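You operate a simulated robot arm through the tools that you are given. There is no shell and no other tool. Be economical: measure what you need, move in short steps, check, and stop when the job is done.

You run a simulated two-armed robot. Do the job below in one go: nothing can be reset, and whatever is moved stays where it is left.

## Task
Pick up the teal case labelled "62" from the middle shelf of the grey shelf unit with one hand, pass it to the other hand and put it on the silver tray. Set down upright: teal case.

It is judged by the outcome, as a careful person would: the job done as asked, and still so three seconds after it is handed in. It fails if anything else is knocked over, pushed out of place, dropped, spilled or broken.

## Robot
Two 7-joint arms with two-finger parallel grippers on one trunk, on a base that drives. Base frame: it is fixed to the floor where the robot stands at the start and does not move with it; the origin is under the middle of the robot, x ahead of it, y to its left, z up. Readings come in mm, degrees, newtons and seconds.
The left shoulder is at the start at [50, 168, 1157], the right one opposite. With the tool pointing down near the work surface each hand reaches from about 100 to 660 mm from the robot's upright axis, wherever it stands, measured 20 degrees to its own side. Places, roughly: silver tray inside (23x22 cm) [-560, -1060, 800]. Payload 1.57 kg a hand.
The TCP of each hand is the grasp point between the finger pads, 30 mm short of the fingertips. In the tool frame z runs along the fingers and y along their closing line. The gripper opens to 80 mm. The fingers are 17 mm wide and 12 mm thick; the gripper's body (40 by 82 mm) begins 80 mm behind the TCP.
Orientation is that of the tool frame in the base frame, as a unit quaternion [w, x, y, z]. With the fingers straight down and closing along the base's y, the tool's x points along the base's -x, its y along +y and its z along -z.

## Interface
- The arms move only by the tool apply_moves. It takes "left_series", "right_series" or both (then of equal length, played together; a hand with none holds still); each is a list that holds one entry, the list of rows, each a list of 7 numbers: the finger opening in mm, from 0 to 80, then the shift along the base's x, y, z in units of 500 mm (1.0 is 500 mm), then the turn, a rotation vector about the base's x, y, z in units of 120 degrees (1.0 is 120 degrees). In form: [[[hand, dx, dy, dz, ax, ay, az], ...]]. A call has 1 to 12 rows; each row is the pose to reach, as a shift and turn from the pose commanded when the call began. A call with a number of a shift or a turn outside -1 to 1 is refused whole. Rows are played at 5 a second. More than 50 mm and 8.6 degrees between two rows, or a gripper value outside its range, and nothing of the call is played. A pose out of reach is approached as far as the arm can. The call stops where the force on the tool passes 40 N (or 10 N more than at its start, if that is more) or the arm is blocked; 0.2 s more then pass. Each finger travels about 45 mm/s and halts on what it meets, pressing with about 29 N; the grip force reading is that of the motor and also rises with nothing between the fingers. The clock runs only during rows and for 0.2 s after the last one: add rows that repeat a pose to give the fingers time. The reply holds the time, the measured pose of the TCP, the force on the tool along the base axes, the opening and the grip force, in the units named above and with some noise, with the torque about the TCP (base axes, N m) and any sound that the robot's microphone picked up, and new pictures: "views" is both (left out), scene, wrist or none (wrist: the cameras of the hands that moved).
- Cameras (640 x 400 px; columns grow to the right, rows downward): "scene" is now at [120.2, -39.2, 1370]; the picture's right is [-0.45, -0.89, 0.00], its down [-0.49, 0.25, -0.83] and it looks along [0.74, -0.38, -0.55] (base axes); focal length 283 px, centre (320, 200). "left" rides on the left gripper at [72, 7, -122] in its tool frame; the picture's right is [-0.09, 1.00, 0.00], its down [-0.84, -0.08, -0.54] and it looks along [-0.54, -0.05, 0.84] (tool axes); focal length 238 px, centre (320, 200). "right" rides on the right gripper at [72, -7, -122] in its tool frame; the picture's right is [0.09, 1.00, 0.00], its down [-0.84, 0.08, -0.54] and it looks along [-0.54, 0.05, 0.84] (tool axes); focal length 238 px, centre (320, 200). There is no depth. A picture from a camera that has moved, and an enlarged one, comes with that camera's place and axes in the base frame and with its lens.
- slide_trunk(by): slides the trunk up (or, below 0, down) by that many mm; the arms and the scene camera ride with it, the base frame stays. It gives what a move gives, with no picture.
- drive_base(legs): drives the robot by 1 to 6 legs, each [ahead, left, turn to the left] in mm, mm and degrees, along the robot's own axes; the way and the turn of a leg run together, so that a leg with both is an arc; at most 1500 mm and 180 degrees a leg. The arms and the cameras ride along, it lands a little off, and it stops where it bumps. It gives what a move gives, and a new picture of the scene camera.
- pan_tilt(pan, tilt): turns the head with the scene camera to pan (to the left, within 80 degrees either way) and tilt (down, from -29 to 69), counted from straight ahead of the robot. It gives what a move gives, and a new picture of the scene camera.
- close_up(camera, box): a new picture of the part [left, top, right, bottom] of that camera's present view, enlarged. No time passes.
- finish_job(): hands the job in; it is judged then, once.

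Go step by step. Nothing tells you exact positions but the pictures and the camera data: compare them with the known pose of the tool, close in by small moves and look again before you grip or let go. The budget is 120 turns and 260 pictures, counting those below and the enlarged ones. Unless the task says otherwise, let go and move clear before handing in, and close with one line.

The tools are called after "Emit:" as a command line: name --argument value ..., lists and objects as JSON in quotes. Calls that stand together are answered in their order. apply_moves: Moves the arms, as the interface text tells. Its arguments: {"type":"object","properties":{"left_series":{"type":"array"},"right_series":{"type":"array"},"views":{"type":"string","enum":["both","scene","wrist","none"]}},"required":[]} The other tools are called the same way: slide_trunk (by) slides the trunk up or down; drive_base (legs) drives the base; pan_tilt (pan, tilt) turns the head that bears the scene camera; close_up (camera, box) takes an enlarged picture of a part of a camera's view; finish_job () hands the job in.

At the start:

```text
time: 0.0
left_eef_pos: [439.1, 58.3, 1114.0]
left_orientation: [0.0, 0.0, 1.0, 0.0]
left_force: [-0.2, -0.4, 0.3]
left_wrist_torque: [-0.01, 0.01, 0.0]
left_gripper_width: 79.9
left_finger_force: 0.1
right_eef_pos: [394.7, -370.5, 1115.2]
right_orientation: [0.0, 0.0, 1.0, -0.001]
right_force: [-0.4, -0.2, -0.7]
right_wrist_torque: [-0.04, -0.01, 0.0]
right_gripper_width: 79.9
right_finger_force: 0.1
trunk travel left (down, up): [-325.0, 118.0]
robot x, y, heading: [0.7, 1.4, -0.1]
head pan, tilt: [-26.9, 33.6]
```

scene: 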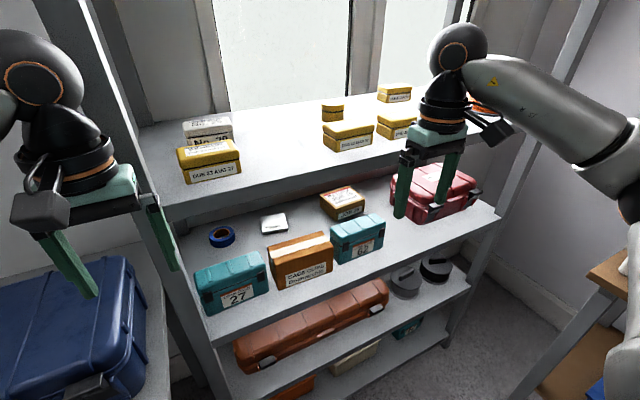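
right: 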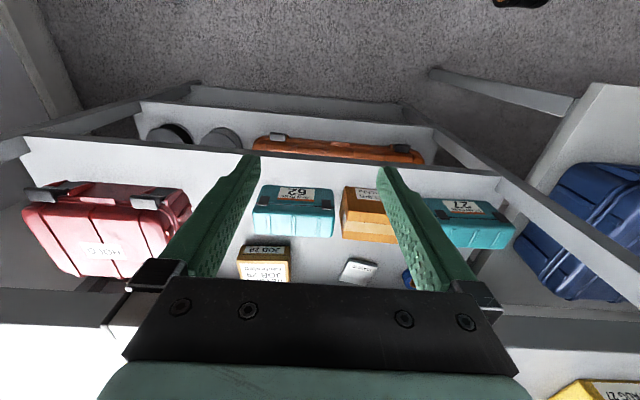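
left: 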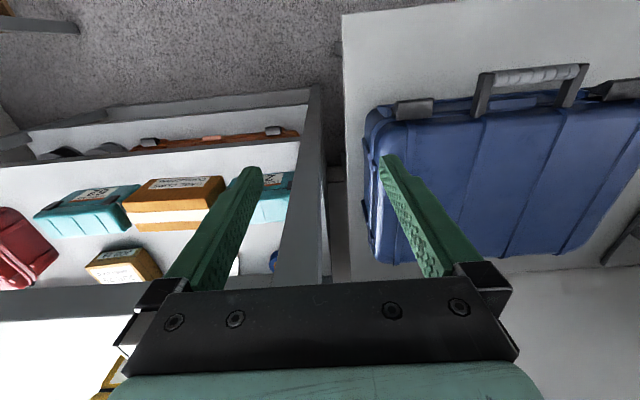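

The teal "62" case stands on the middle shelf, at roughly [608, -407, 840]. I'll take enlarged pictures to measure it and the shelves.

Emit:
close_up --camera "scene" --box '[180, 160, 500, 360]'

Emit:
close_up --camera "right" --box '[220, 140, 380, 300]'

Emit:
pan_tilt --pan -80 --tilt 30

```text
2.00 times, centred on (340, 260) of scene
camera zoom: at [120.2, -39.2, 1370.0], right [-0.45, -0.89, 0.0], down [-0.49, 0.25, -0.83], along [0.74, -0.38, -0.55], focal length 566 px, centre (280, 80)
```

zoom: 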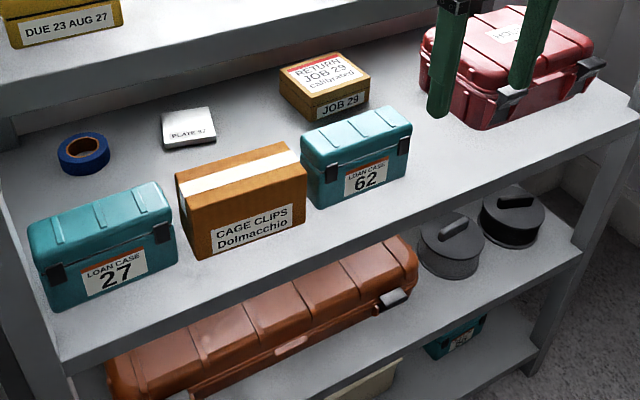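

```text
2.50 times, centred on (300, 220) of right
camera zoom: at [323.2, -378.0, 1236.7], right [-0.09, 1.0, 0.0], down [0.84, 0.08, 0.54], along [0.54, 0.05, -0.84], focal length 596 px, centre (370, 150)
```

zoom: 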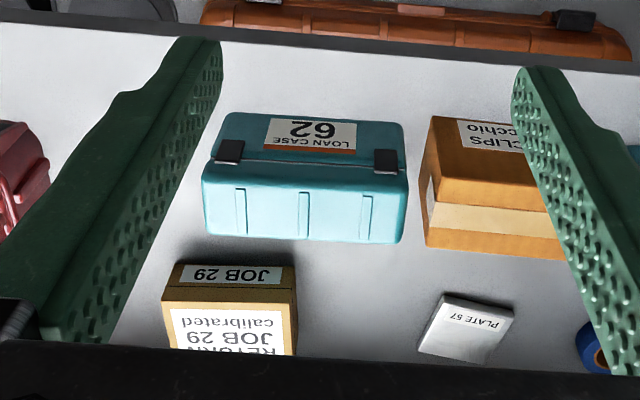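

```text
time: 1.2
left_eef_pos: [439.1, 58.3, 1115.1]
left_orientation: [0.001, 0.0, 1.0, 0.001]
left_force: [0.2, 0.4, 0.4]
left_wrist_torque: [0.0, -0.01, 0.03]
left_gripper_width: 80.0
left_finger_force: 0.1
right_eef_pos: [395.1, -370.6, 1114.7]
right_orientation: [-0.001, 0.0, 1.0, 0.0]
right_force: [0.4, -1.1, 0.1]
right_wrist_torque: [0.01, 0.01, 0.02]
right_gripper_width: 79.8
right_finger_force: 0.0
trunk travel left (down, up): [-325.0, 118.0]
robot x, y, heading: [-3.1, -1.8, 0.1]
head pan, tilt: [-80.0, 30.0]
camera scene: at [56.8, -88.2, 1375.7], right [-0.98, -0.17, 0.0], down [-0.09, 0.49, -0.87], along [0.15, -0.85, -0.5], focal length 283 px, centre (320, 200)
```

scene: 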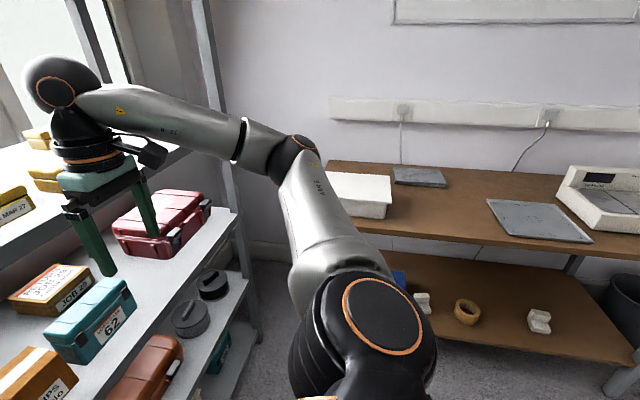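

The case measures about 150 x 72 x 80 mm at x 577–649, y −477 to −327, on a shelf at z≈800. The upper shelf seems to be near z≈1100, so a straight-down grip may not fit. I'll back off, lower the trunk and look at it level.

Emit:
drive_base --legs '[[-250, -250, 0]]'

Emit:
slide_trunk --by -250

Emit:
pan_tilt --pan -15 --tilt 15

Emit:
close_up --camera "right" --box '[0, 0, 640, 400]'

```text
time: 4.0
left_eef_pos: [187.8, -191.4, 1114.5]
left_orientation: [0.001, -0.002, 1.0, 0.001]
left_force: [-0.2, 0.0, 0.3]
left_wrist_torque: [0.04, -0.03, -0.04]
left_gripper_width: 80.3
left_finger_force: 0.1
right_eef_pos: [144.4, -619.6, 1114.2]
right_orientation: [0.001, -0.003, 1.0, 0.0]
right_force: [0.4, -0.3, 0.1]
right_wrist_torque: [0.05, -0.02, 0.01]
right_gripper_width: 79.9
right_finger_force: 0.1
trunk travel left (down, up): [-325.0, 118.0]
robot x, y, heading: [-249.8, -250.5, 0.3]
head pan, tilt: [-80.0, 30.0]
camera scene: at [-194.3, -338.6, 1375.7], right [-0.98, -0.18, 0.0], down [-0.09, 0.49, -0.87], along [0.15, -0.85, -0.5], focal length 283 px, centre (320, 200)
```

scene: 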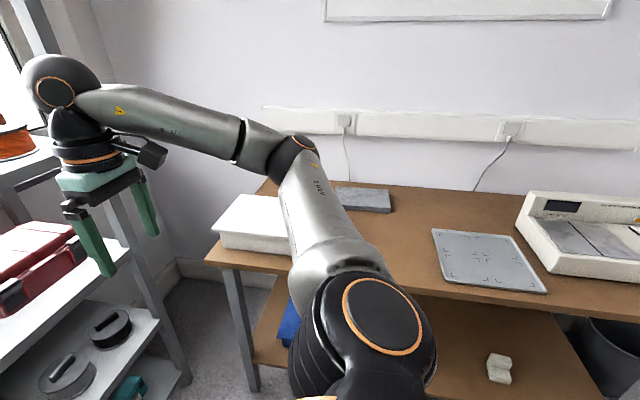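

```text
time: 6.6
left_eef_pos: [187.6, -190.7, 864.0]
left_orientation: [0.0, -0.002, 1.0, 0.0]
left_force: [0.4, 1.2, 0.3]
left_wrist_torque: [0.03, -0.03, -0.01]
left_gripper_width: 80.3
left_finger_force: 0.1
right_eef_pos: [144.7, -619.7, 866.0]
right_orientation: [0.0, -0.002, 1.0, 0.0]
right_force: [-0.1, -0.6, -0.4]
right_wrist_torque: [-0.02, 0.0, -0.01]
right_gripper_width: 80.0
right_finger_force: 0.0
trunk travel left (down, up): [-75.0, 368.0]
robot x, y, heading: [-251.1, -250.1, 0.1]
head pan, tilt: [-80.0, 30.0]
```

```text
time: 8.0
left_eef_pos: [187.2, -191.0, 865.3]
left_orientation: [0.0, -0.001, 1.0, 0.0]
left_force: [0.4, 0.2, 0.6]
left_wrist_torque: [-0.02, 0.02, -0.03]
left_gripper_width: 79.9
left_finger_force: 0.1
right_eef_pos: [144.8, -619.3, 865.4]
right_orientation: [0.0, -0.001, 1.0, 0.0]
right_force: [0.7, 0.0, -0.2]
right_wrist_torque: [-0.04, 0.0, 0.02]
right_gripper_width: 79.8
right_finger_force: 0.2
trunk travel left (down, up): [-75.0, 368.0]
robot x, y, heading: [-251.3, -250.6, 0.6]
head pan, tilt: [-15.0, 15.0]
camera scene: at [-119.7, -273.3, 1149.9], right [-0.26, -0.97, 0.0], down [-0.25, 0.07, -0.97], along [0.93, -0.25, -0.26], focal length 283 px, centre (320, 200)
```

scene: 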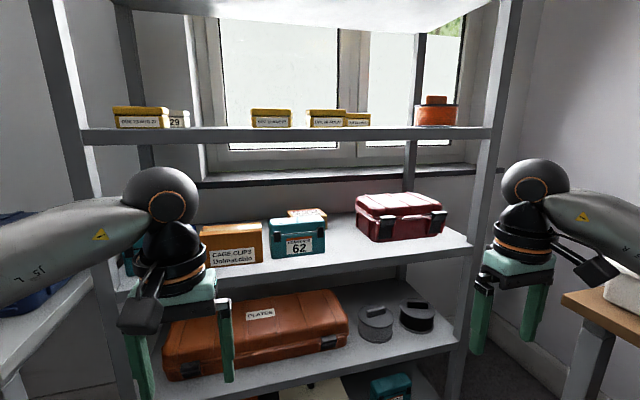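

```text
1.00 times, centred on (320, 200) of right (not enlarged: the box is as wide or as high as the picture)
camera zoom: at [73.3, -627.4, 986.7], right [-0.09, 1.0, 0.0], down [0.84, 0.08, 0.54], along [0.54, 0.05, -0.84], focal length 238 px, centre (320, 200)
```

zoom: 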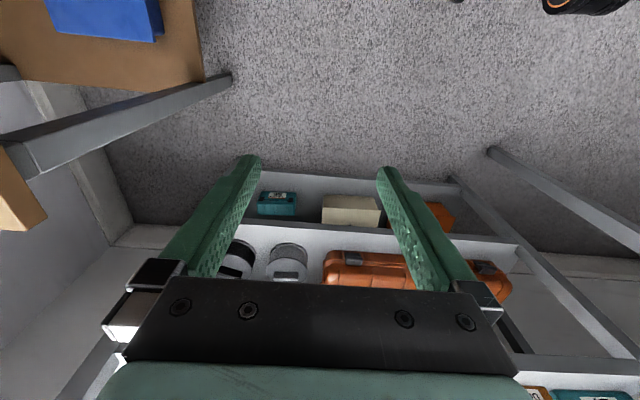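

The upper shelf's underside is near z≈1105, so the gap is about 300 mm. I'll zoom in on the case and the space around it.

Emit:
close_up --camera "scene" --box '[220, 170, 380, 290]'

Emit:
close_up --camera "scene" --box '[180, 100, 500, 300]'

```text
3.33 times, centred on (300, 230) of scene
camera zoom: at [-119.7, -273.3, 1149.9], right [-0.26, -0.97, 0.0], down [-0.25, 0.07, -0.97], along [0.93, -0.25, -0.26], focal length 944 px, centre (387, 100)
```

zoom: 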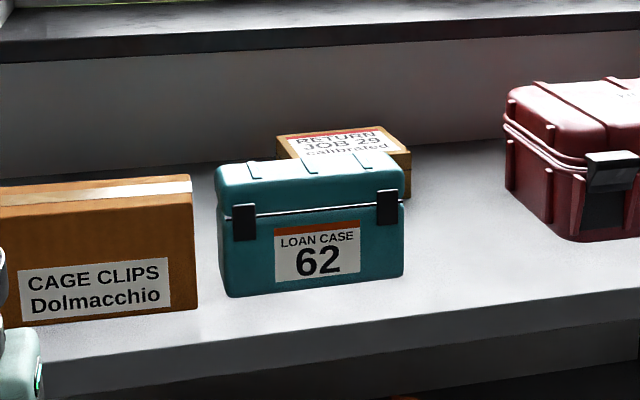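

```text
2.00 times, centred on (340, 200) of scene
camera zoom: at [-119.7, -273.3, 1149.9], right [-0.26, -0.97, 0.0], down [-0.25, 0.07, -0.97], along [0.93, -0.25, -0.26], focal length 566 px, centre (280, 200)
```

zoom: 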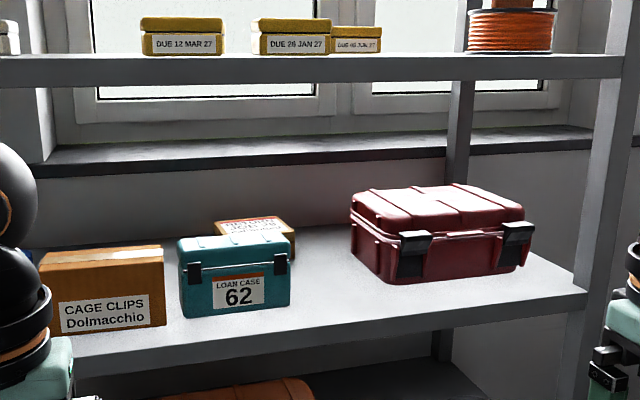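

Plan: the right hand grips the case front-to-back, with its fingers tilted 35° in from the right side. This keeps the wrist under the upper shelf and the fingers between the latches. First I turn the right hand to that orientation in free space.

Emit:
apply_moves --right_series '[[[80, 0, 0.01, 0.017, 0.019, 0.019, -0.0604], [80, 0, 0.02, 0.033, 0.0381, 0.0381, -0.1208], [80, 0, 0.03, 0.05, 0.0571, 0.0571, -0.1811], [80, 0, 0.04, 0.067, 0.0761, 0.0761, -0.2415], [80, 0, 0.05, 0.083, 0.0952, 0.0952, -0.3019], [80, 0, 0.06, 0.1, 0.1142, 0.1142, -0.3623], [80, 0, 0.07, 0.117, 0.1332, 0.1332, -0.4226], [80, 0, 0.08, 0.133, 0.1523, 0.1523, -0.483], [80, 0, 0.09, 0.15, 0.1713, 0.1713, -0.5434], [80, 0, 0.1, 0.167, 0.1903, 0.1903, -0.6038], [80, 0, 0.11, 0.183, 0.2094, 0.2094, -0.6641], [80, 0, 0.12, 0.2, 0.2284, 0.2284, -0.7245]]]'

```text
time: 10.6
left_eef_pos: [189.0, -191.8, 864.0]
left_orientation: [-0.001, -0.002, 1.0, 0.0]
left_force: [0.0, 0.6, 0.5]
left_wrist_torque: [0.02, 0.03, 0.01]
left_gripper_width: 80.2
left_finger_force: 0.0
right_eef_pos: [144.9, -559.6, 965.9]
right_orientation: [-0.213, 0.675, 0.674, 0.212]
right_force: [-0.4, -1.2, -0.6]
right_wrist_torque: [0.0, 0.01, -0.02]
right_gripper_width: 80.3
right_finger_force: 0.0
trunk travel left (down, up): [-75.0, 368.0]
robot x, y, heading: [-247.2, -250.6, 0.3]
head pan, tilt: [-15.0, 15.0]
camera scene: at [-119.7, -273.3, 1149.9], right [-0.26, -0.97, 0.0], down [-0.25, 0.07, -0.97], along [0.93, -0.25, -0.26], focal length 283 px, centre (320, 200)
camera right: at [138.5, -571.7, 1106.0], right [1.0, 0.07, 0.05], down [0.08, -1.0, -0.04], along [0.05, 0.04, -1.0], focal length 238 px, centre (320, 200)
```

scene: 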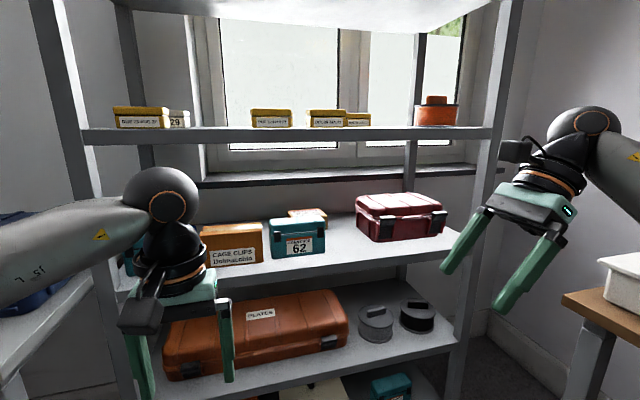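
right: 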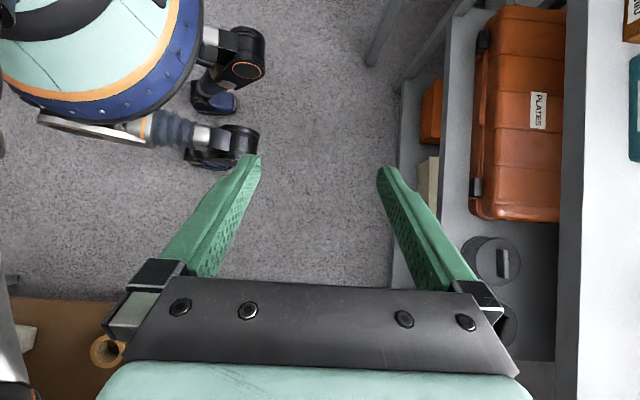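

The orientation works and the wrist camera now looks straight down. To pass under the upper shelf I'll enter with a 60° tilt and swing to 35° while lowering onto the case. Meanwhile I draw the left hand back so the robot can drive closer.

Emit:
apply_moves --left_series '[[[80, -0.08, 0.03, 0.01, 0, 0, 0], [80, -0.16, 0.06, 0.02, 0, 0, 0], [80, -0.24, 0.09, 0.03, 0, 0, 0], [80, -0.32, 0.12, 0.04, 0, 0, 0], [80, -0.4, 0.15, 0.05, 0, 0, 0], [80, -0.478, 0.184, 0.06, 0, 0, 0]]]' --right_series '[[[80, 0, 0, -0.013, 0.035, 0, 0], [80, 0, 0, -0.026, 0.07, 0, 0], [80, 0, 0, -0.04, 0.105, 0, 0], [80, 0, 0, -0.053, 0.14, 0, 0], [80, 0, 0, -0.066, 0.174, 0, 0], [80, 0, 0, -0.08, 0.208, 0, 0]]]'

```text
time: 12.0
left_eef_pos: [-51.7, -100.2, 897.0]
left_orientation: [-0.001, -0.003, 1.0, 0.0]
left_force: [0.1, -0.4, 0.3]
left_wrist_torque: [-0.02, 0.03, 0.0]
left_gripper_width: 79.9
left_finger_force: 0.1
right_eef_pos: [144.2, -559.7, 926.0]
right_orientation: [-0.353, 0.612, 0.613, 0.354]
right_force: [-0.8, -0.3, 0.7]
right_wrist_torque: [-0.02, -0.02, 0.02]
right_gripper_width: 79.9
right_finger_force: 0.1
trunk travel left (down, up): [-75.0, 368.0]
robot x, y, heading: [-248.6, -249.8, 0.3]
head pan, tilt: [-15.0, 15.0]
camera scene: at [-119.7, -273.3, 1149.9], right [-0.26, -0.97, 0.0], down [-0.25, 0.07, -0.97], along [0.93, -0.25, -0.26], focal length 283 px, centre (320, 200)
camera right: at [138.2, -630.4, 1048.7], right [1.0, 0.05, 0.08], down [0.08, -0.89, -0.45], along [0.05, 0.46, -0.89], focal length 238 px, centre (320, 200)
camera left: at [-123.6, -93.8, 1018.3], right [0.09, 1.0, 0.0], down [0.84, -0.07, 0.54], along [0.54, -0.05, -0.84], focal length 238 px, centre (320, 200)
```

scene: 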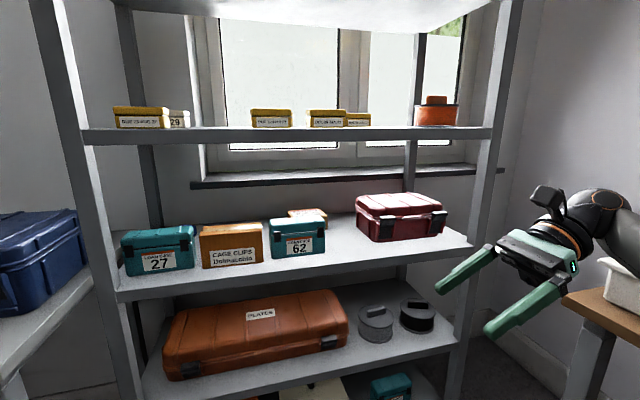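
right: 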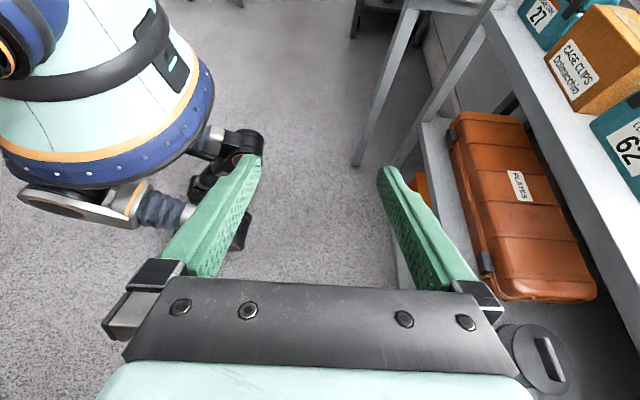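
left: 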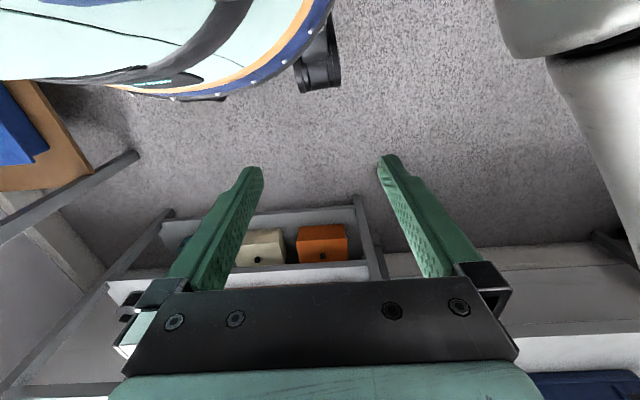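

Both poses are good. I'll bring the right hand nearer the centre line and check the right side for clearance before driving ahead.

Emit:
apply_moves --right_series '[[[80, 0, 0.08, 0.002, 0, 0, 0], [80, 0, 0.16, 0.004, 0, 0, 0], [80, 0, 0.24, 0.008, 0, 0, 0]]]' --views "none"

Emit:
pan_tilt --pan -55 --tilt 25

```text
time: 12.8
left_eef_pos: [-50.5, -100.1, 894.6]
left_orientation: [-0.001, -0.002, 1.0, -0.001]
left_force: [0.0, 0.0, -0.5]
left_wrist_torque: [0.0, -0.02, -0.02]
left_gripper_width: 80.2
left_finger_force: 0.1
right_eef_pos: [144.8, -440.0, 930.0]
right_orientation: [-0.353, 0.612, 0.613, 0.354]
right_force: [-0.1, -0.1, -0.4]
right_wrist_torque: [-0.03, 0.02, 0.01]
right_gripper_width: 80.1
right_finger_force: 0.0
trunk travel left (down, up): [-75.0, 368.0]
robot x, y, heading: [-248.4, -245.6, 0.1]
head pan, tilt: [-15.0, 15.0]
```

```text
time: 13.8
left_eef_pos: [-50.6, -100.0, 895.8]
left_orientation: [0.0, -0.002, 1.0, -0.001]
left_force: [0.0, 0.7, 0.5]
left_wrist_torque: [-0.04, 0.02, 0.02]
left_gripper_width: 80.1
left_finger_force: 0.1
right_eef_pos: [146.1, -440.0, 928.9]
right_orientation: [-0.353, 0.611, 0.613, 0.354]
right_force: [0.1, 0.1, 0.4]
right_wrist_torque: [-0.02, -0.01, 0.0]
right_gripper_width: 79.9
right_finger_force: 0.0
trunk travel left (down, up): [-75.0, 368.0]
robot x, y, heading: [-249.0, -249.2, 0.1]
head pan, tilt: [-55.0, 25.0]
camera scene: at [-156.9, -324.6, 1133.7], right [-0.82, -0.58, 0.0], down [-0.24, 0.35, -0.91], along [0.52, -0.74, -0.42], focal length 283 px, centre (320, 200)
```

scene: 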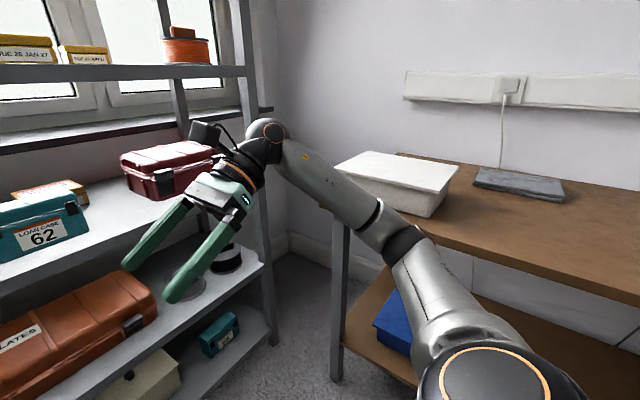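

The elbow is well clear of the table, whose front edge is at y≈−855. I'll drive ahead so the hand is just in front of the case.

Emit:
drive_base --legs '[[345, 0, 0]]'

Emit:
pan_tilt --pan -25 --tilt 25

Emit:
close_up --camera "right" --box '[0, 0, 640, 400]'

```text
time: 16.1
left_eef_pos: [294.6, -98.9, 895.6]
left_orientation: [0.0, -0.003, 1.0, 0.0]
left_force: [0.4, 0.7, -0.1]
left_wrist_torque: [-0.02, 0.03, -0.01]
left_gripper_width: 80.3
left_finger_force: 0.1
right_eef_pos: [490.0, -437.4, 928.8]
right_orientation: [-0.354, 0.61, 0.614, 0.353]
right_force: [-0.3, 0.2, 0.8]
right_wrist_torque: [-0.01, -0.03, 0.05]
right_gripper_width: 80.0
right_finger_force: 0.1
trunk travel left (down, up): [-75.0, 368.0]
robot x, y, heading: [93.6, -245.5, 0.5]
head pan, tilt: [-55.0, 25.0]
camera scene: at [188.5, -323.2, 1133.6], right [-0.82, -0.58, 0.0], down [-0.24, 0.34, -0.91], along [0.52, -0.74, -0.42], focal length 283 px, centre (320, 200)
```

scene: 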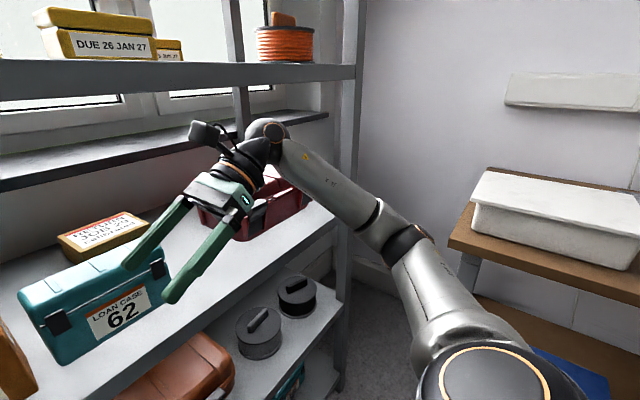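

```text
time: 17.0
left_eef_pos: [294.6, -98.6, 895.2]
left_orientation: [0.0, -0.002, 1.0, 0.001]
left_force: [0.2, -0.8, -0.1]
left_wrist_torque: [-0.01, -0.02, -0.03]
left_gripper_width: 79.9
left_finger_force: 0.1
right_eef_pos: [490.1, -437.3, 928.7]
right_orientation: [-0.353, 0.611, 0.613, 0.354]
right_force: [-0.6, 0.0, 0.1]
right_wrist_torque: [0.03, 0.0, -0.01]
right_gripper_width: 80.1
right_finger_force: 0.0
trunk travel left (down, up): [-75.0, 368.0]
robot x, y, heading: [94.5, -247.5, 0.2]
head pan, tilt: [-25.0, 25.0]
camera scene: at [219.0, -286.5, 1133.6], right [-0.42, -0.91, 0.0], down [-0.38, 0.18, -0.91], along [0.82, -0.38, -0.42], focal length 283 px, centre (320, 200)
```

scene: 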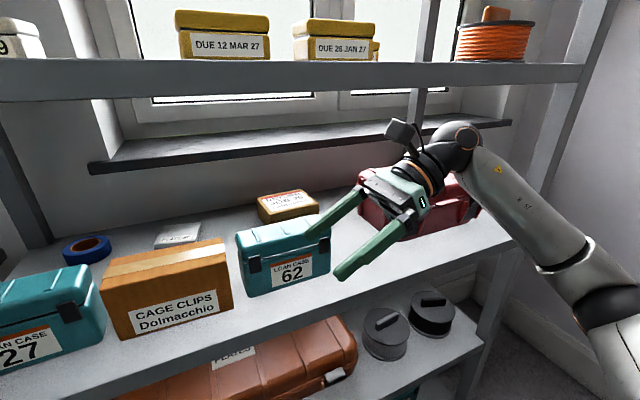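

```text
1.00 times, centred on (320, 200) of right (not enlarged: the box is as wide or as high as the picture)
camera zoom: at [484.2, -507.8, 1052.2], right [1.0, 0.05, 0.08], down [0.08, -0.89, -0.45], along [0.05, 0.46, -0.89], focal length 238 px, centre (320, 200)
```

zoom: 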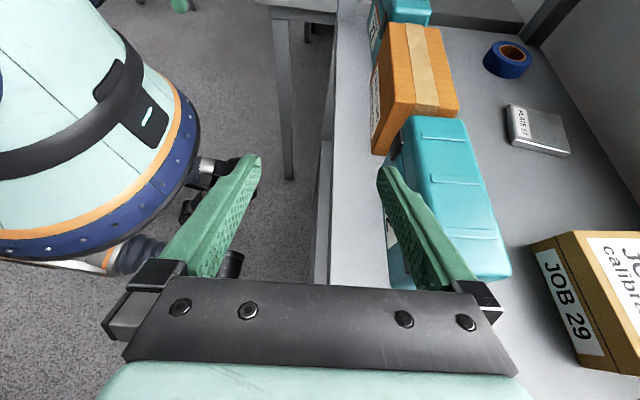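

The hand is in front of the case with the right height margin: fingertips at about 907, case top at about 885. I move in over the case.

Emit:
apply_moves --right_series '[[[80, 0.06, 0.016, 0, 0, 0, 0], [80, 0.12, 0.032, 0, 0, 0, 0], [80, 0.18, 0.048, 0, 0, 0, 0], [80, 0.246, 0.064, 0, 0, 0, 0]]]'

```text
time: 18.0
left_eef_pos: [294.3, -97.4, 895.9]
left_orientation: [0.0, -0.002, 1.0, 0.0]
left_force: [0.5, 1.1, -0.2]
left_wrist_torque: [-0.03, 0.0, -0.03]
left_gripper_width: 80.1
left_finger_force: 0.0
right_eef_pos: [614.7, -406.5, 929.2]
right_orientation: [-0.353, 0.611, 0.614, 0.353]
right_force: [-0.4, 0.1, -0.7]
right_wrist_torque: [-0.02, 0.01, -0.02]
right_gripper_width: 80.2
right_finger_force: 0.1
trunk travel left (down, up): [-75.0, 368.0]
robot x, y, heading: [91.9, -252.4, -0.0]
head pan, tilt: [-25.0, 25.0]
camera scene: at [219.0, -286.5, 1133.6], right [-0.42, -0.91, 0.0], down [-0.38, 0.18, -0.91], along [0.82, -0.38, -0.42], focal length 283 px, centre (320, 200)
camera right: at [608.2, -475.6, 1052.4], right [1.0, 0.05, 0.08], down [0.08, -0.89, -0.45], along [0.05, 0.46, -0.89], focal length 238 px, centre (320, 200)
```

scene: 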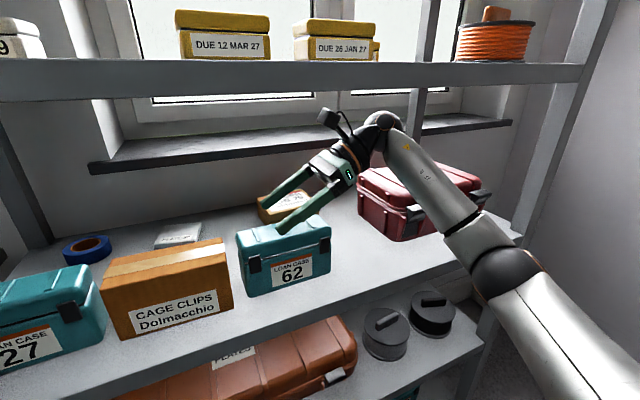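
right: 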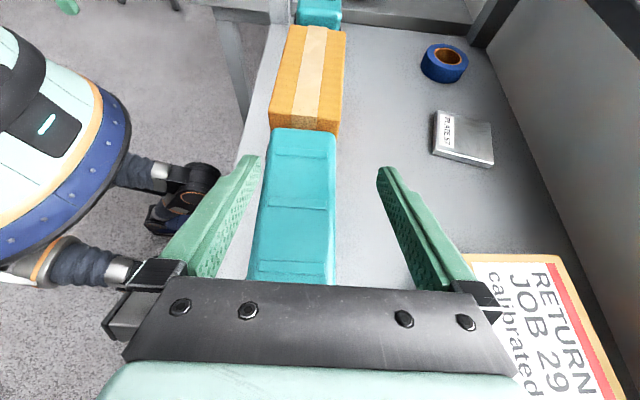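

Seen from above, the case top spans x≈573–630 (about 58 mm deep, centre 601), so there is room on both sides. I shift x by −12 mm, then swing halfway down and check.

Emit:
apply_moves --right_series '[[[80, -0.025, 0.006, 0, 0, 0, 0], [80, -0.025, 0.006, -0.026, -0.035, 0, 0], [80, -0.025, 0.006, -0.052, -0.07, 0, 0], [80, -0.025, 0.006, -0.078, -0.104, 0, 0]]]'

```text
time: 19.0
left_eef_pos: [293.6, -97.4, 894.9]
left_orientation: [0.001, -0.003, 1.0, 0.001]
left_force: [-0.4, -0.7, 0.0]
left_wrist_torque: [-0.03, 0.04, -0.02]
left_gripper_width: 80.0
left_finger_force: 0.1
right_eef_pos: [600.7, -402.6, 889.3]
right_orientation: [-0.283, 0.647, 0.649, 0.284]
right_force: [0.5, -0.4, 0.1]
right_wrist_torque: [0.0, -0.04, -0.02]
right_gripper_width: 80.0
right_finger_force: 0.0
trunk travel left (down, up): [-75.0, 368.0]
robot x, y, heading: [92.7, -248.6, 0.3]
head pan, tilt: [-25.0, 25.0]
camera scene: at [219.0, -286.5, 1133.6], right [-0.42, -0.91, 0.0], down [-0.38, 0.18, -0.91], along [0.82, -0.38, -0.42], focal length 283 px, centre (320, 200)
camera right: at [594.9, -444.0, 1024.9], right [1.0, 0.07, 0.07], down [0.08, -0.97, -0.25], along [0.05, 0.25, -0.97], focal length 238 px, centre (320, 200)
```

scene: 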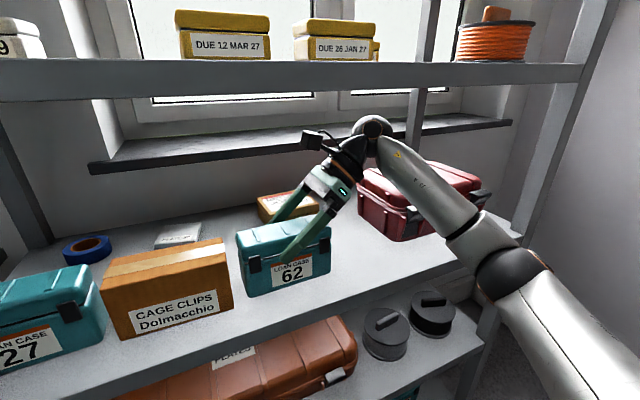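
right: 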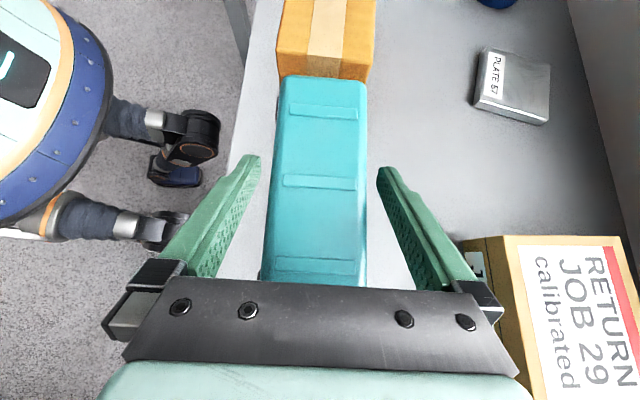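

The fingers straddle the case evenly. I continue the swing down to z≈846 at 35° and look before closing.

Emit:
apply_moves --right_series '[[[80, 0, 0, -0.022, -0.026, 0, 0], [80, 0, 0, -0.044, -0.052, 0, 0], [80, 0, -0.002, -0.066, -0.078, 0, 0], [80, 0, -0.004, -0.088, -0.104, 0, 0]]]'

Emit:
close_up --camera "scene" --box '[220, 90, 400, 310]'

```text
time: 20.0
left_eef_pos: [293.8, -97.8, 896.2]
left_orientation: [0.0, -0.003, 1.0, 0.0]
left_force: [0.1, -0.5, 0.5]
left_wrist_torque: [0.01, 0.0, 0.03]
left_gripper_width: 80.0
left_finger_force: 0.1
right_eef_pos: [601.8, -405.5, 850.3]
right_orientation: [-0.21, 0.672, 0.676, 0.217]
right_force: [5.2, -6.5, 23.8]
right_wrist_torque: [-1.34, 0.66, 0.49]
right_gripper_width: 80.1
right_finger_force: 0.1
trunk travel left (down, up): [-75.0, 368.0]
robot x, y, heading: [94.5, -250.9, 0.3]
head pan, tilt: [-25.0, 25.0]
camera scene: at [217.9, -286.5, 1134.4], right [-0.42, -0.91, 0.0], down [-0.38, 0.18, -0.91], along [0.82, -0.38, -0.42], focal length 283 px, centre (320, 200)
camera right: at [593.2, -417.3, 991.8], right [1.0, 0.08, 0.06], down [0.08, -1.0, -0.04], along [0.06, 0.04, -1.0], focal length 238 px, centre (320, 200)
```

scene: 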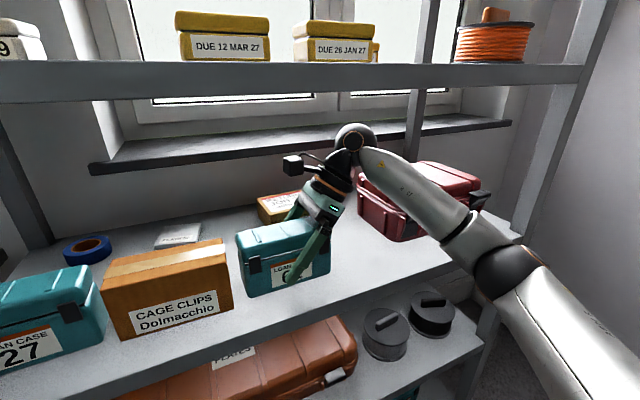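
right: 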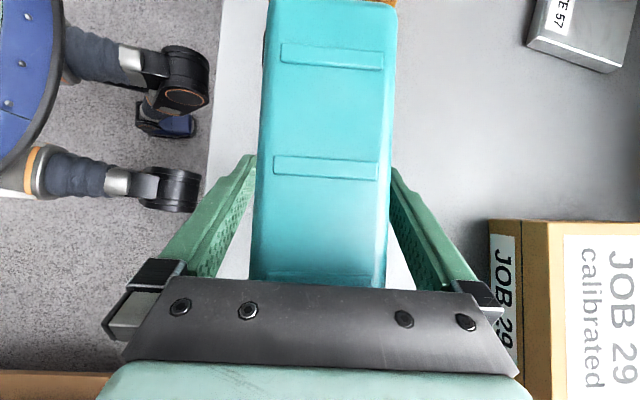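

```text
1.82 times, centred on (310, 200) of scene
camera zoom: at [217.9, -286.5, 1134.4], right [-0.42, -0.91, 0.0], down [-0.38, 0.18, -0.91], along [0.82, -0.38, -0.42], focal length 515 px, centre (338, 200)
```

zoom: 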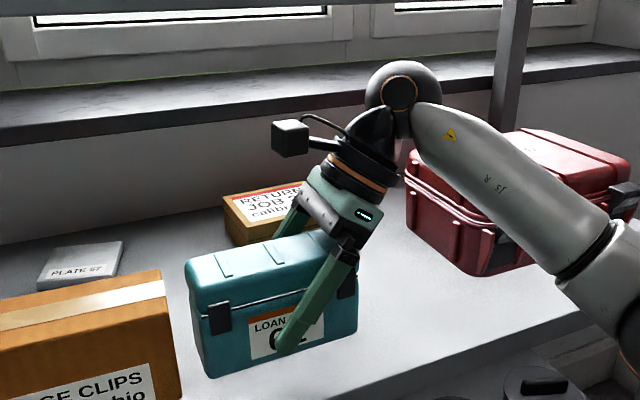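

The gripper body is touching the case top (24 N upward), so I raise the hand until it is free and then check.

Emit:
apply_moves --right_series '[[[80, 0, 0, 0.014, 0, 0, 0], [80, 0, 0, 0.024, 0, 0, 0]]]'

Emit:
close_up --camera "scene" --box '[220, 90, 400, 310]'

```text
time: 20.6
left_eef_pos: [293.1, -97.7, 895.3]
left_orientation: [0.0, -0.002, 1.0, 0.0]
left_force: [-0.2, 0.0, -0.8]
left_wrist_torque: [0.01, 0.01, 0.0]
left_gripper_width: 80.3
left_finger_force: 0.0
right_eef_pos: [600.8, -404.8, 857.3]
right_orientation: [-0.213, 0.673, 0.676, 0.211]
right_force: [0.1, -0.4, -0.7]
right_wrist_torque: [0.01, 0.0, 0.01]
right_gripper_width: 80.0
right_finger_force: 0.0
trunk travel left (down, up): [-75.0, 368.0]
robot x, y, heading: [101.3, -251.9, -0.0]
head pan, tilt: [-25.0, 25.0]
camera scene: at [218.9, -286.4, 1133.4], right [-0.42, -0.91, 0.0], down [-0.38, 0.18, -0.91], along [0.82, -0.38, -0.42], focal length 283 px, centre (320, 200)
camera right: at [594.7, -415.4, 997.6], right [1.0, 0.08, 0.05], down [0.08, -1.0, -0.03], along [0.05, 0.04, -1.0], focal length 238 px, centre (320, 200)
```

scene: 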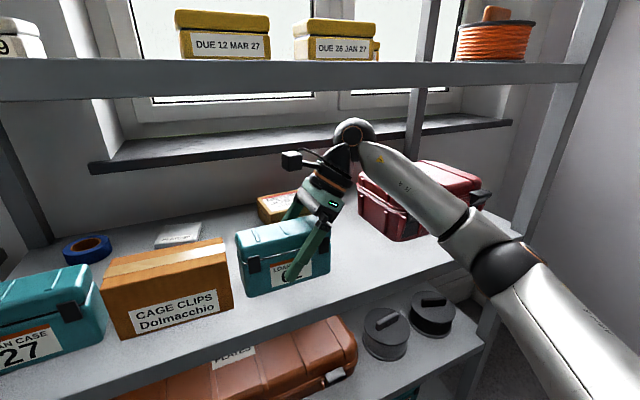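
right: 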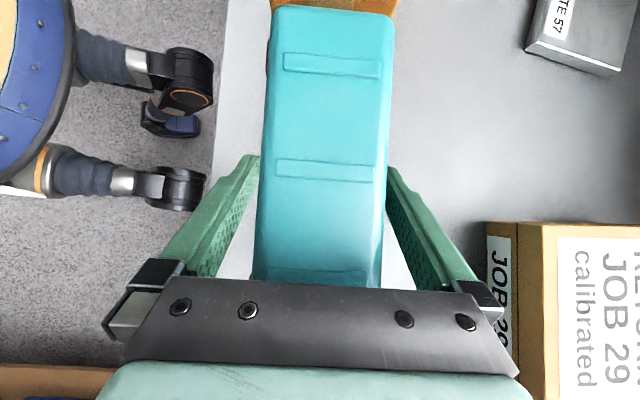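

```text
1.82 times, centred on (310, 200) of scene
camera zoom: at [218.9, -286.4, 1133.4], right [-0.42, -0.91, 0.0], down [-0.38, 0.18, -0.91], along [0.82, -0.38, -0.42], focal length 515 px, centre (338, 200)
```

zoom: 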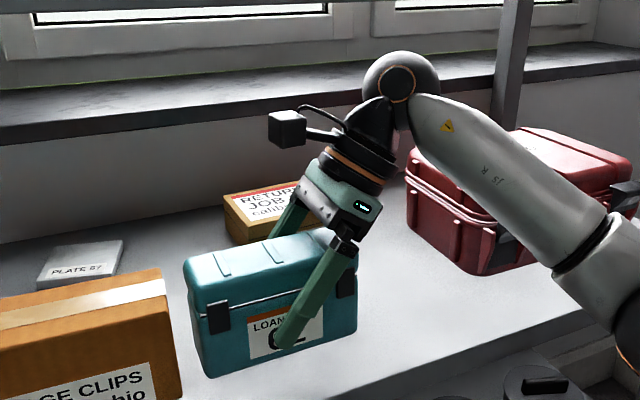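

Contact is gone and the fingers sit well on either side of the case. I close the gripper.

Emit:
apply_moves --right_series '[[[60, 0, 0, 0, 0, 0, 0], [40, 0, 0, 0, 0, 0, 0], [40, 0, 0, 0, 0, 0, 0], [30, 0, 0, 0, 0, 0, 0], [30, 0, 0, 0, 0, 0, 0]]]'

```text
time: 21.8
left_eef_pos: [293.8, -98.5, 896.6]
left_orientation: [0.0, -0.003, 1.0, 0.0]
left_force: [-0.3, 0.2, 0.1]
left_wrist_torque: [0.0, 0.0, 0.0]
left_gripper_width: 80.1
left_finger_force: 0.0
right_eef_pos: [601.1, -405.5, 857.4]
right_orientation: [-0.213, 0.673, 0.676, 0.212]
right_force: [-1.2, 0.1, -0.2]
right_wrist_torque: [0.14, 0.08, 0.0]
right_gripper_width: 62.7
right_finger_force: 29.1
trunk travel left (down, up): [-75.0, 368.0]
robot x, y, heading: [93.3, -247.9, 0.3]
head pan, tilt: [-25.0, 25.0]
camera scene: at [219.2, -286.5, 1133.6], right [-0.42, -0.91, 0.0], down [-0.38, 0.18, -0.91], along [0.82, -0.38, -0.42], focal length 283 px, centre (320, 200)
camera right: at [594.9, -416.3, 998.6], right [1.0, 0.08, 0.05], down [0.08, -1.0, -0.04], along [0.05, 0.04, -1.0], focal length 238 px, centre (320, 200)
```

scene: 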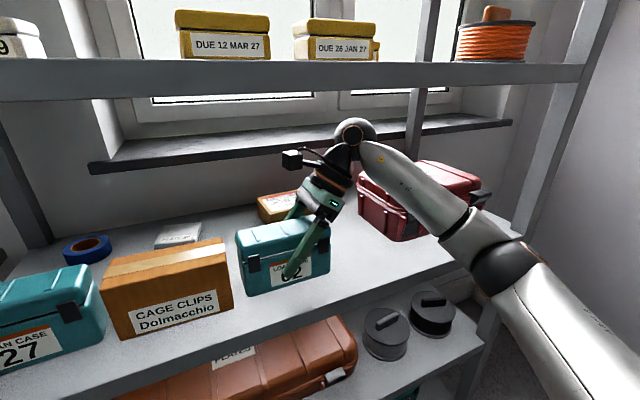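
right: 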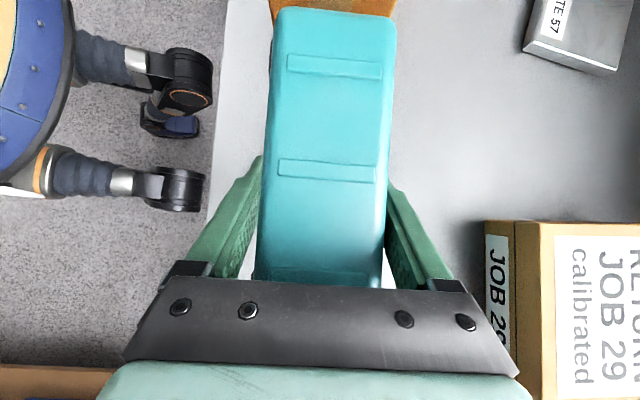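

The case is gripped, 62.7 mm wide at 29 N. I lift 12 mm gently, which the upper shelf allows.

Emit:
apply_moves --right_series '[[[30, 0, 0, 0.008, 0, 0, 0], [30, 0, 0, 0.016, 0, 0, 0], [30, 0, 0, 0.024, 0, 0, 0], [30, 0, 0, 0.024, 0, 0, 0]]]'

Emit:
close_up --camera "scene" --box '[220, 90, 400, 310]'

```text
time: 22.8
left_eef_pos: [294.3, -97.1, 894.9]
left_orientation: [0.001, -0.002, 1.0, 0.0]
left_force: [-0.4, 0.3, -1.4]
left_wrist_torque: [-0.03, 0.0, 0.01]
left_gripper_width: 80.0
left_finger_force: 0.0
right_eef_pos: [601.6, -405.7, 870.6]
right_orientation: [-0.213, 0.673, 0.676, 0.214]
right_force: [-0.1, 0.6, 0.9]
right_wrist_torque: [0.25, 0.05, -0.08]
right_gripper_width: 63.0
right_finger_force: 25.1
trunk travel left (down, up): [-75.0, 368.0]
robot x, y, heading: [97.4, -249.8, 0.1]
head pan, tilt: [-25.0, 25.0]
camera scene: at [219.0, -286.5, 1133.7], right [-0.42, -0.91, 0.0], down [-0.38, 0.18, -0.91], along [0.82, -0.38, -0.42], focal length 283 px, centre (320, 200)
camera right: at [594.5, -416.5, 1011.9], right [1.0, 0.08, 0.06], down [0.08, -1.0, -0.04], along [0.05, 0.04, -1.0], focal length 238 px, centre (320, 200)
```

scene: 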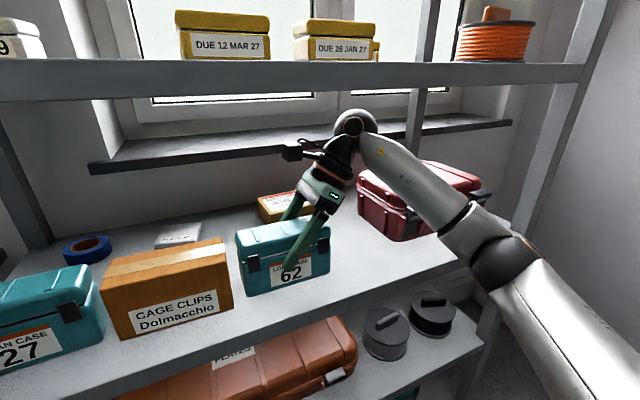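
right: 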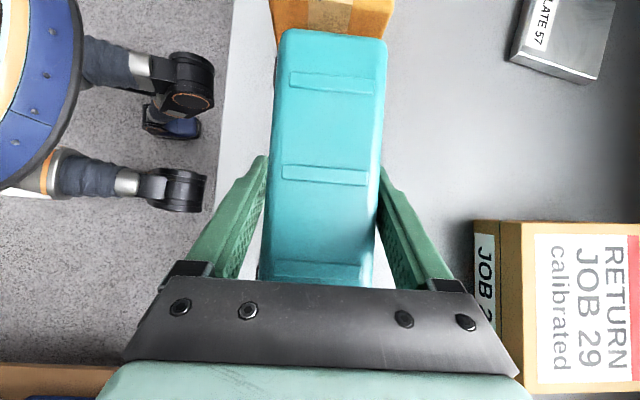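

```text
1.82 times, centred on (310, 200) of scene
camera zoom: at [219.0, -286.5, 1133.7], right [-0.42, -0.91, 0.0], down [-0.38, 0.18, -0.91], along [0.82, -0.38, -0.42], focal length 515 px, centre (338, 200)
```

zoom: 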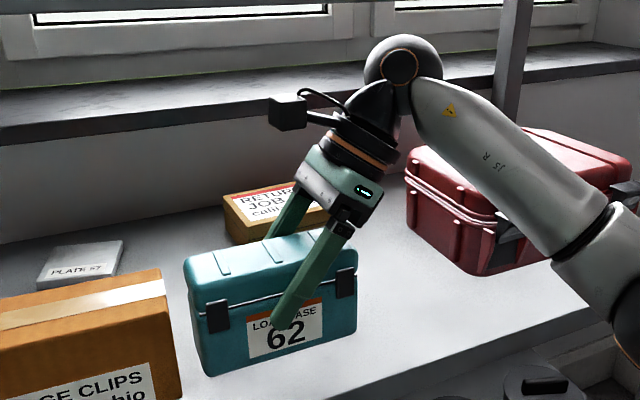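

The case stayed on the shelf: the fingers slid up it. I'll go back down, as low as the gripper body allows, close fully with more settling time and try a small lift while reading the force.

Emit:
apply_moves --right_series '[[[80, 0, 0, 0, 0, 0, 0], [80, 0, 0, 0, 0, 0, 0], [80, 0, 0, -0.014, 0, 0, 0], [80, 0, 0, -0.028, 0, 0, 0], [80, 0, 0, -0.028, 0, 0, 0], [0, 0, 0, -0.028, 0, 0, 0], [0, 0, 0, -0.028, 0, 0, 0], [0, 0, 0, -0.028, 0, 0, 0], [0, 0, 0, -0.028, 0, 0, 0]]]' --views "wrist"

Emit:
apply_moves --right_series '[[[0, 0, 0, 0.004, 0, 0, 0], [0, 0, 0, 0.008, 0, 0, 0]]]' --views "wrist"

```text
time: 24.8
left_eef_pos: [295.7, -96.9, 895.8]
left_orientation: [0.0, -0.002, 1.0, 0.0]
left_force: [-0.1, -0.9, 0.3]
left_wrist_torque: [0.02, -0.04, 0.0]
left_gripper_width: 79.9
left_finger_force: 0.1
right_eef_pos: [602.6, -405.1, 856.6]
right_orientation: [-0.212, 0.674, 0.675, 0.213]
right_force: [-0.7, 0.0, -0.2]
right_wrist_torque: [-0.06, -0.08, -0.09]
right_gripper_width: 62.7
right_finger_force: 29.0
trunk travel left (down, up): [-75.0, 368.0]
robot x, y, heading: [94.9, -250.0, 0.2]
head pan, tilt: [-25.0, 25.0]
camera right: at [594.8, -416.3, 997.5], right [1.0, 0.08, 0.05], down [0.08, -1.0, -0.04], along [0.05, 0.04, -1.0], focal length 238 px, centre (320, 200)
```

right: 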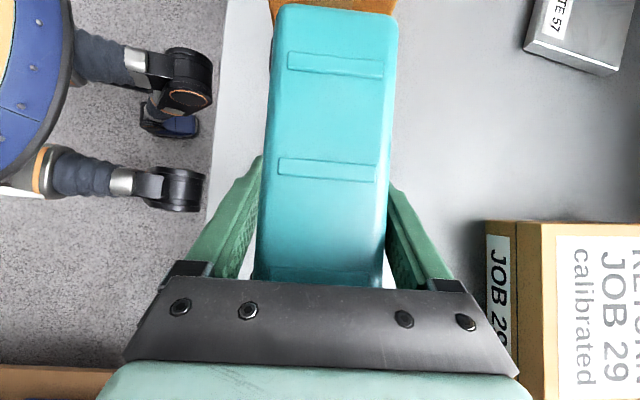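

```text
time: 25.4
left_eef_pos: [294.3, -98.6, 895.9]
left_orientation: [0.0, -0.002, 1.0, 0.0]
left_force: [0.2, -0.1, 0.2]
left_wrist_torque: [-0.01, -0.01, 0.05]
left_gripper_width: 79.9
left_finger_force: 0.0
right_eef_pos: [601.5, -404.9, 859.5]
right_orientation: [-0.214, 0.674, 0.675, 0.212]
right_force: [-0.5, -0.5, -4.7]
right_wrist_torque: [-0.01, 0.01, -0.01]
right_gripper_width: 63.1
right_finger_force: 28.7
trunk travel left (down, up): [-75.0, 368.0]
robot x, y, heading: [96.0, -248.8, -0.0]
head pan, tilt: [-25.0, 25.0]
camera right: at [594.9, -416.4, 1000.5], right [1.0, 0.08, 0.05], down [0.08, -1.0, -0.04], along [0.05, 0.04, -1.0], focal length 238 px, centre (320, 200)
```

right: 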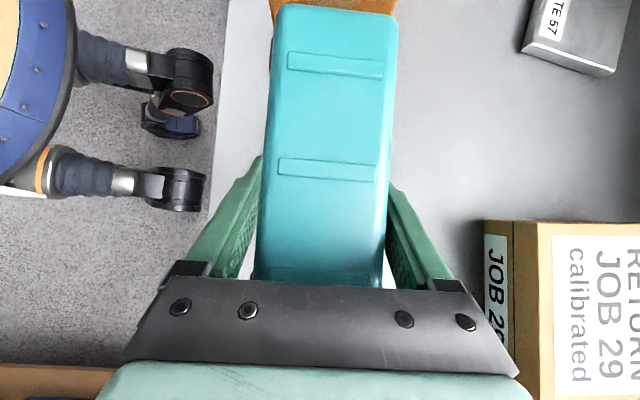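

The case now follows the hand, with a load of about 5 N. I lift a little more.

Emit:
apply_moves --right_series '[[[0, 0, 0, 0.005, 0, 0, 0], [0, 0, 0, 0.01, 0, 0, 0], [0, 0, 0, 0.016, 0, 0, 0], [0, 0, 0, 0.016, 0, 0, 0]]]'

Emit:
close_up --camera "scene" --box '[220, 90, 400, 310]'

```text
time: 26.4
left_eef_pos: [294.8, -98.1, 896.0]
left_orientation: [0.0, -0.003, 1.0, -0.001]
left_force: [-0.4, 0.6, 0.5]
left_wrist_torque: [0.03, 0.0, 0.0]
left_gripper_width: 80.2
left_finger_force: 0.1
right_eef_pos: [600.8, -404.6, 868.2]
right_orientation: [-0.213, 0.673, 0.676, 0.213]
right_force: [-0.1, 0.4, -4.2]
right_wrist_torque: [-0.05, 0.02, -0.02]
right_gripper_width: 62.9
right_finger_force: 28.8
trunk travel left (down, up): [-75.0, 368.0]
robot x, y, heading: [93.3, -248.0, 0.1]
head pan, tilt: [-25.0, 25.0]
camera scene: at [219.3, -286.6, 1133.6], right [-0.42, -0.91, 0.0], down [-0.38, 0.18, -0.91], along [0.82, -0.38, -0.42], focal length 283 px, centre (320, 200)
camera right: at [594.8, -416.3, 1009.1], right [1.0, 0.08, 0.05], down [0.08, -1.0, -0.04], along [0.05, 0.04, -1.0], focal length 238 px, centre (320, 200)
```

scene: 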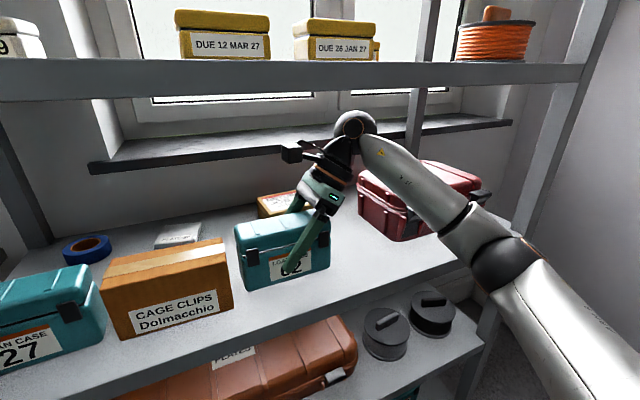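
right: 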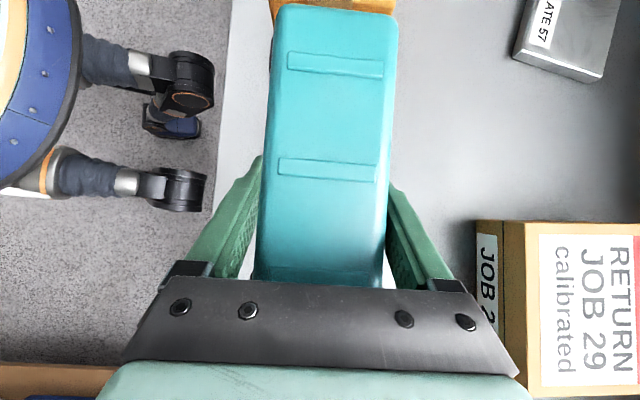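

```text
1.82 times, centred on (310, 200) of scene
camera zoom: at [219.3, -286.6, 1133.6], right [-0.42, -0.91, 0.0], down [-0.38, 0.18, -0.91], along [0.82, -0.38, -0.42], focal length 515 px, centre (338, 200)
```

zoom: 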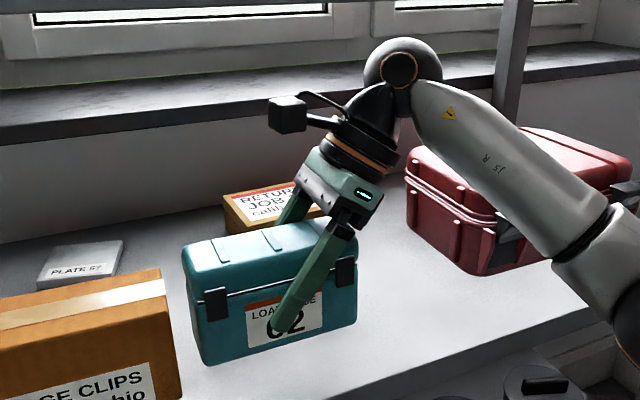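

The case is held level, about 11 mm off the shelf. I draw it straight out of the shelf.

Emit:
apply_moves --right_series '[[[0, -0.04, 0, 0, 0, 0, 0], [0, -0.09, 0, 0, 0, 0, 0], [0, -0.15, 0, 0, 0, 0, 0], [0, -0.21, 0, 0, 0, 0, 0], [0, -0.27, 0, 0, 0, 0, 0], [0, -0.33, 0, 0, 0, 0, 0], [0, -0.37, 0, 0, 0, 0, 0]]]'

```text
time: 28.0
left_eef_pos: [294.6, -97.5, 895.5]
left_orientation: [0.0, -0.002, 1.0, 0.0]
left_force: [0.7, 0.9, -0.7]
left_wrist_torque: [-0.03, -0.02, 0.0]
left_gripper_width: 80.3
left_finger_force: 0.1
right_eef_pos: [415.1, -405.3, 868.3]
right_orientation: [-0.212, 0.673, 0.676, 0.213]
right_force: [-0.3, 0.6, -5.3]
right_wrist_torque: [-0.02, 0.0, 0.0]
right_gripper_width: 62.9
right_finger_force: 29.1
trunk travel left (down, up): [-75.0, 368.0]
robot x, y, heading: [95.3, -245.4, 0.5]
head pan, tilt: [-25.0, 25.0]
camera scene: at [219.2, -286.6, 1133.6], right [-0.42, -0.91, 0.0], down [-0.38, 0.18, -0.91], along [0.82, -0.38, -0.42], focal length 283 px, centre (320, 200)
camera right: at [409.1, -415.8, 1009.3], right [1.0, 0.08, 0.05], down [0.08, -1.0, -0.04], along [0.05, 0.04, -1.0], focal length 238 px, centre (320, 200)
```

scene: 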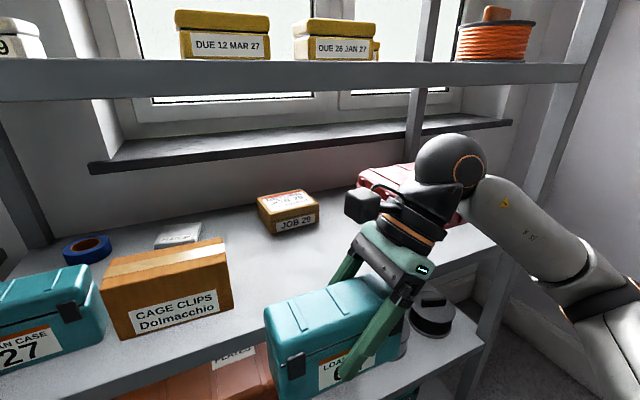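
right: 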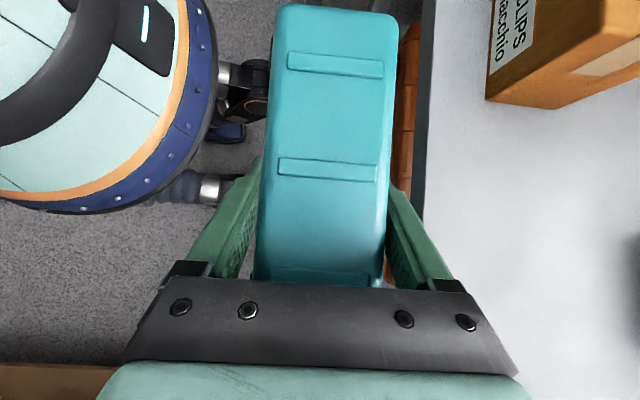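

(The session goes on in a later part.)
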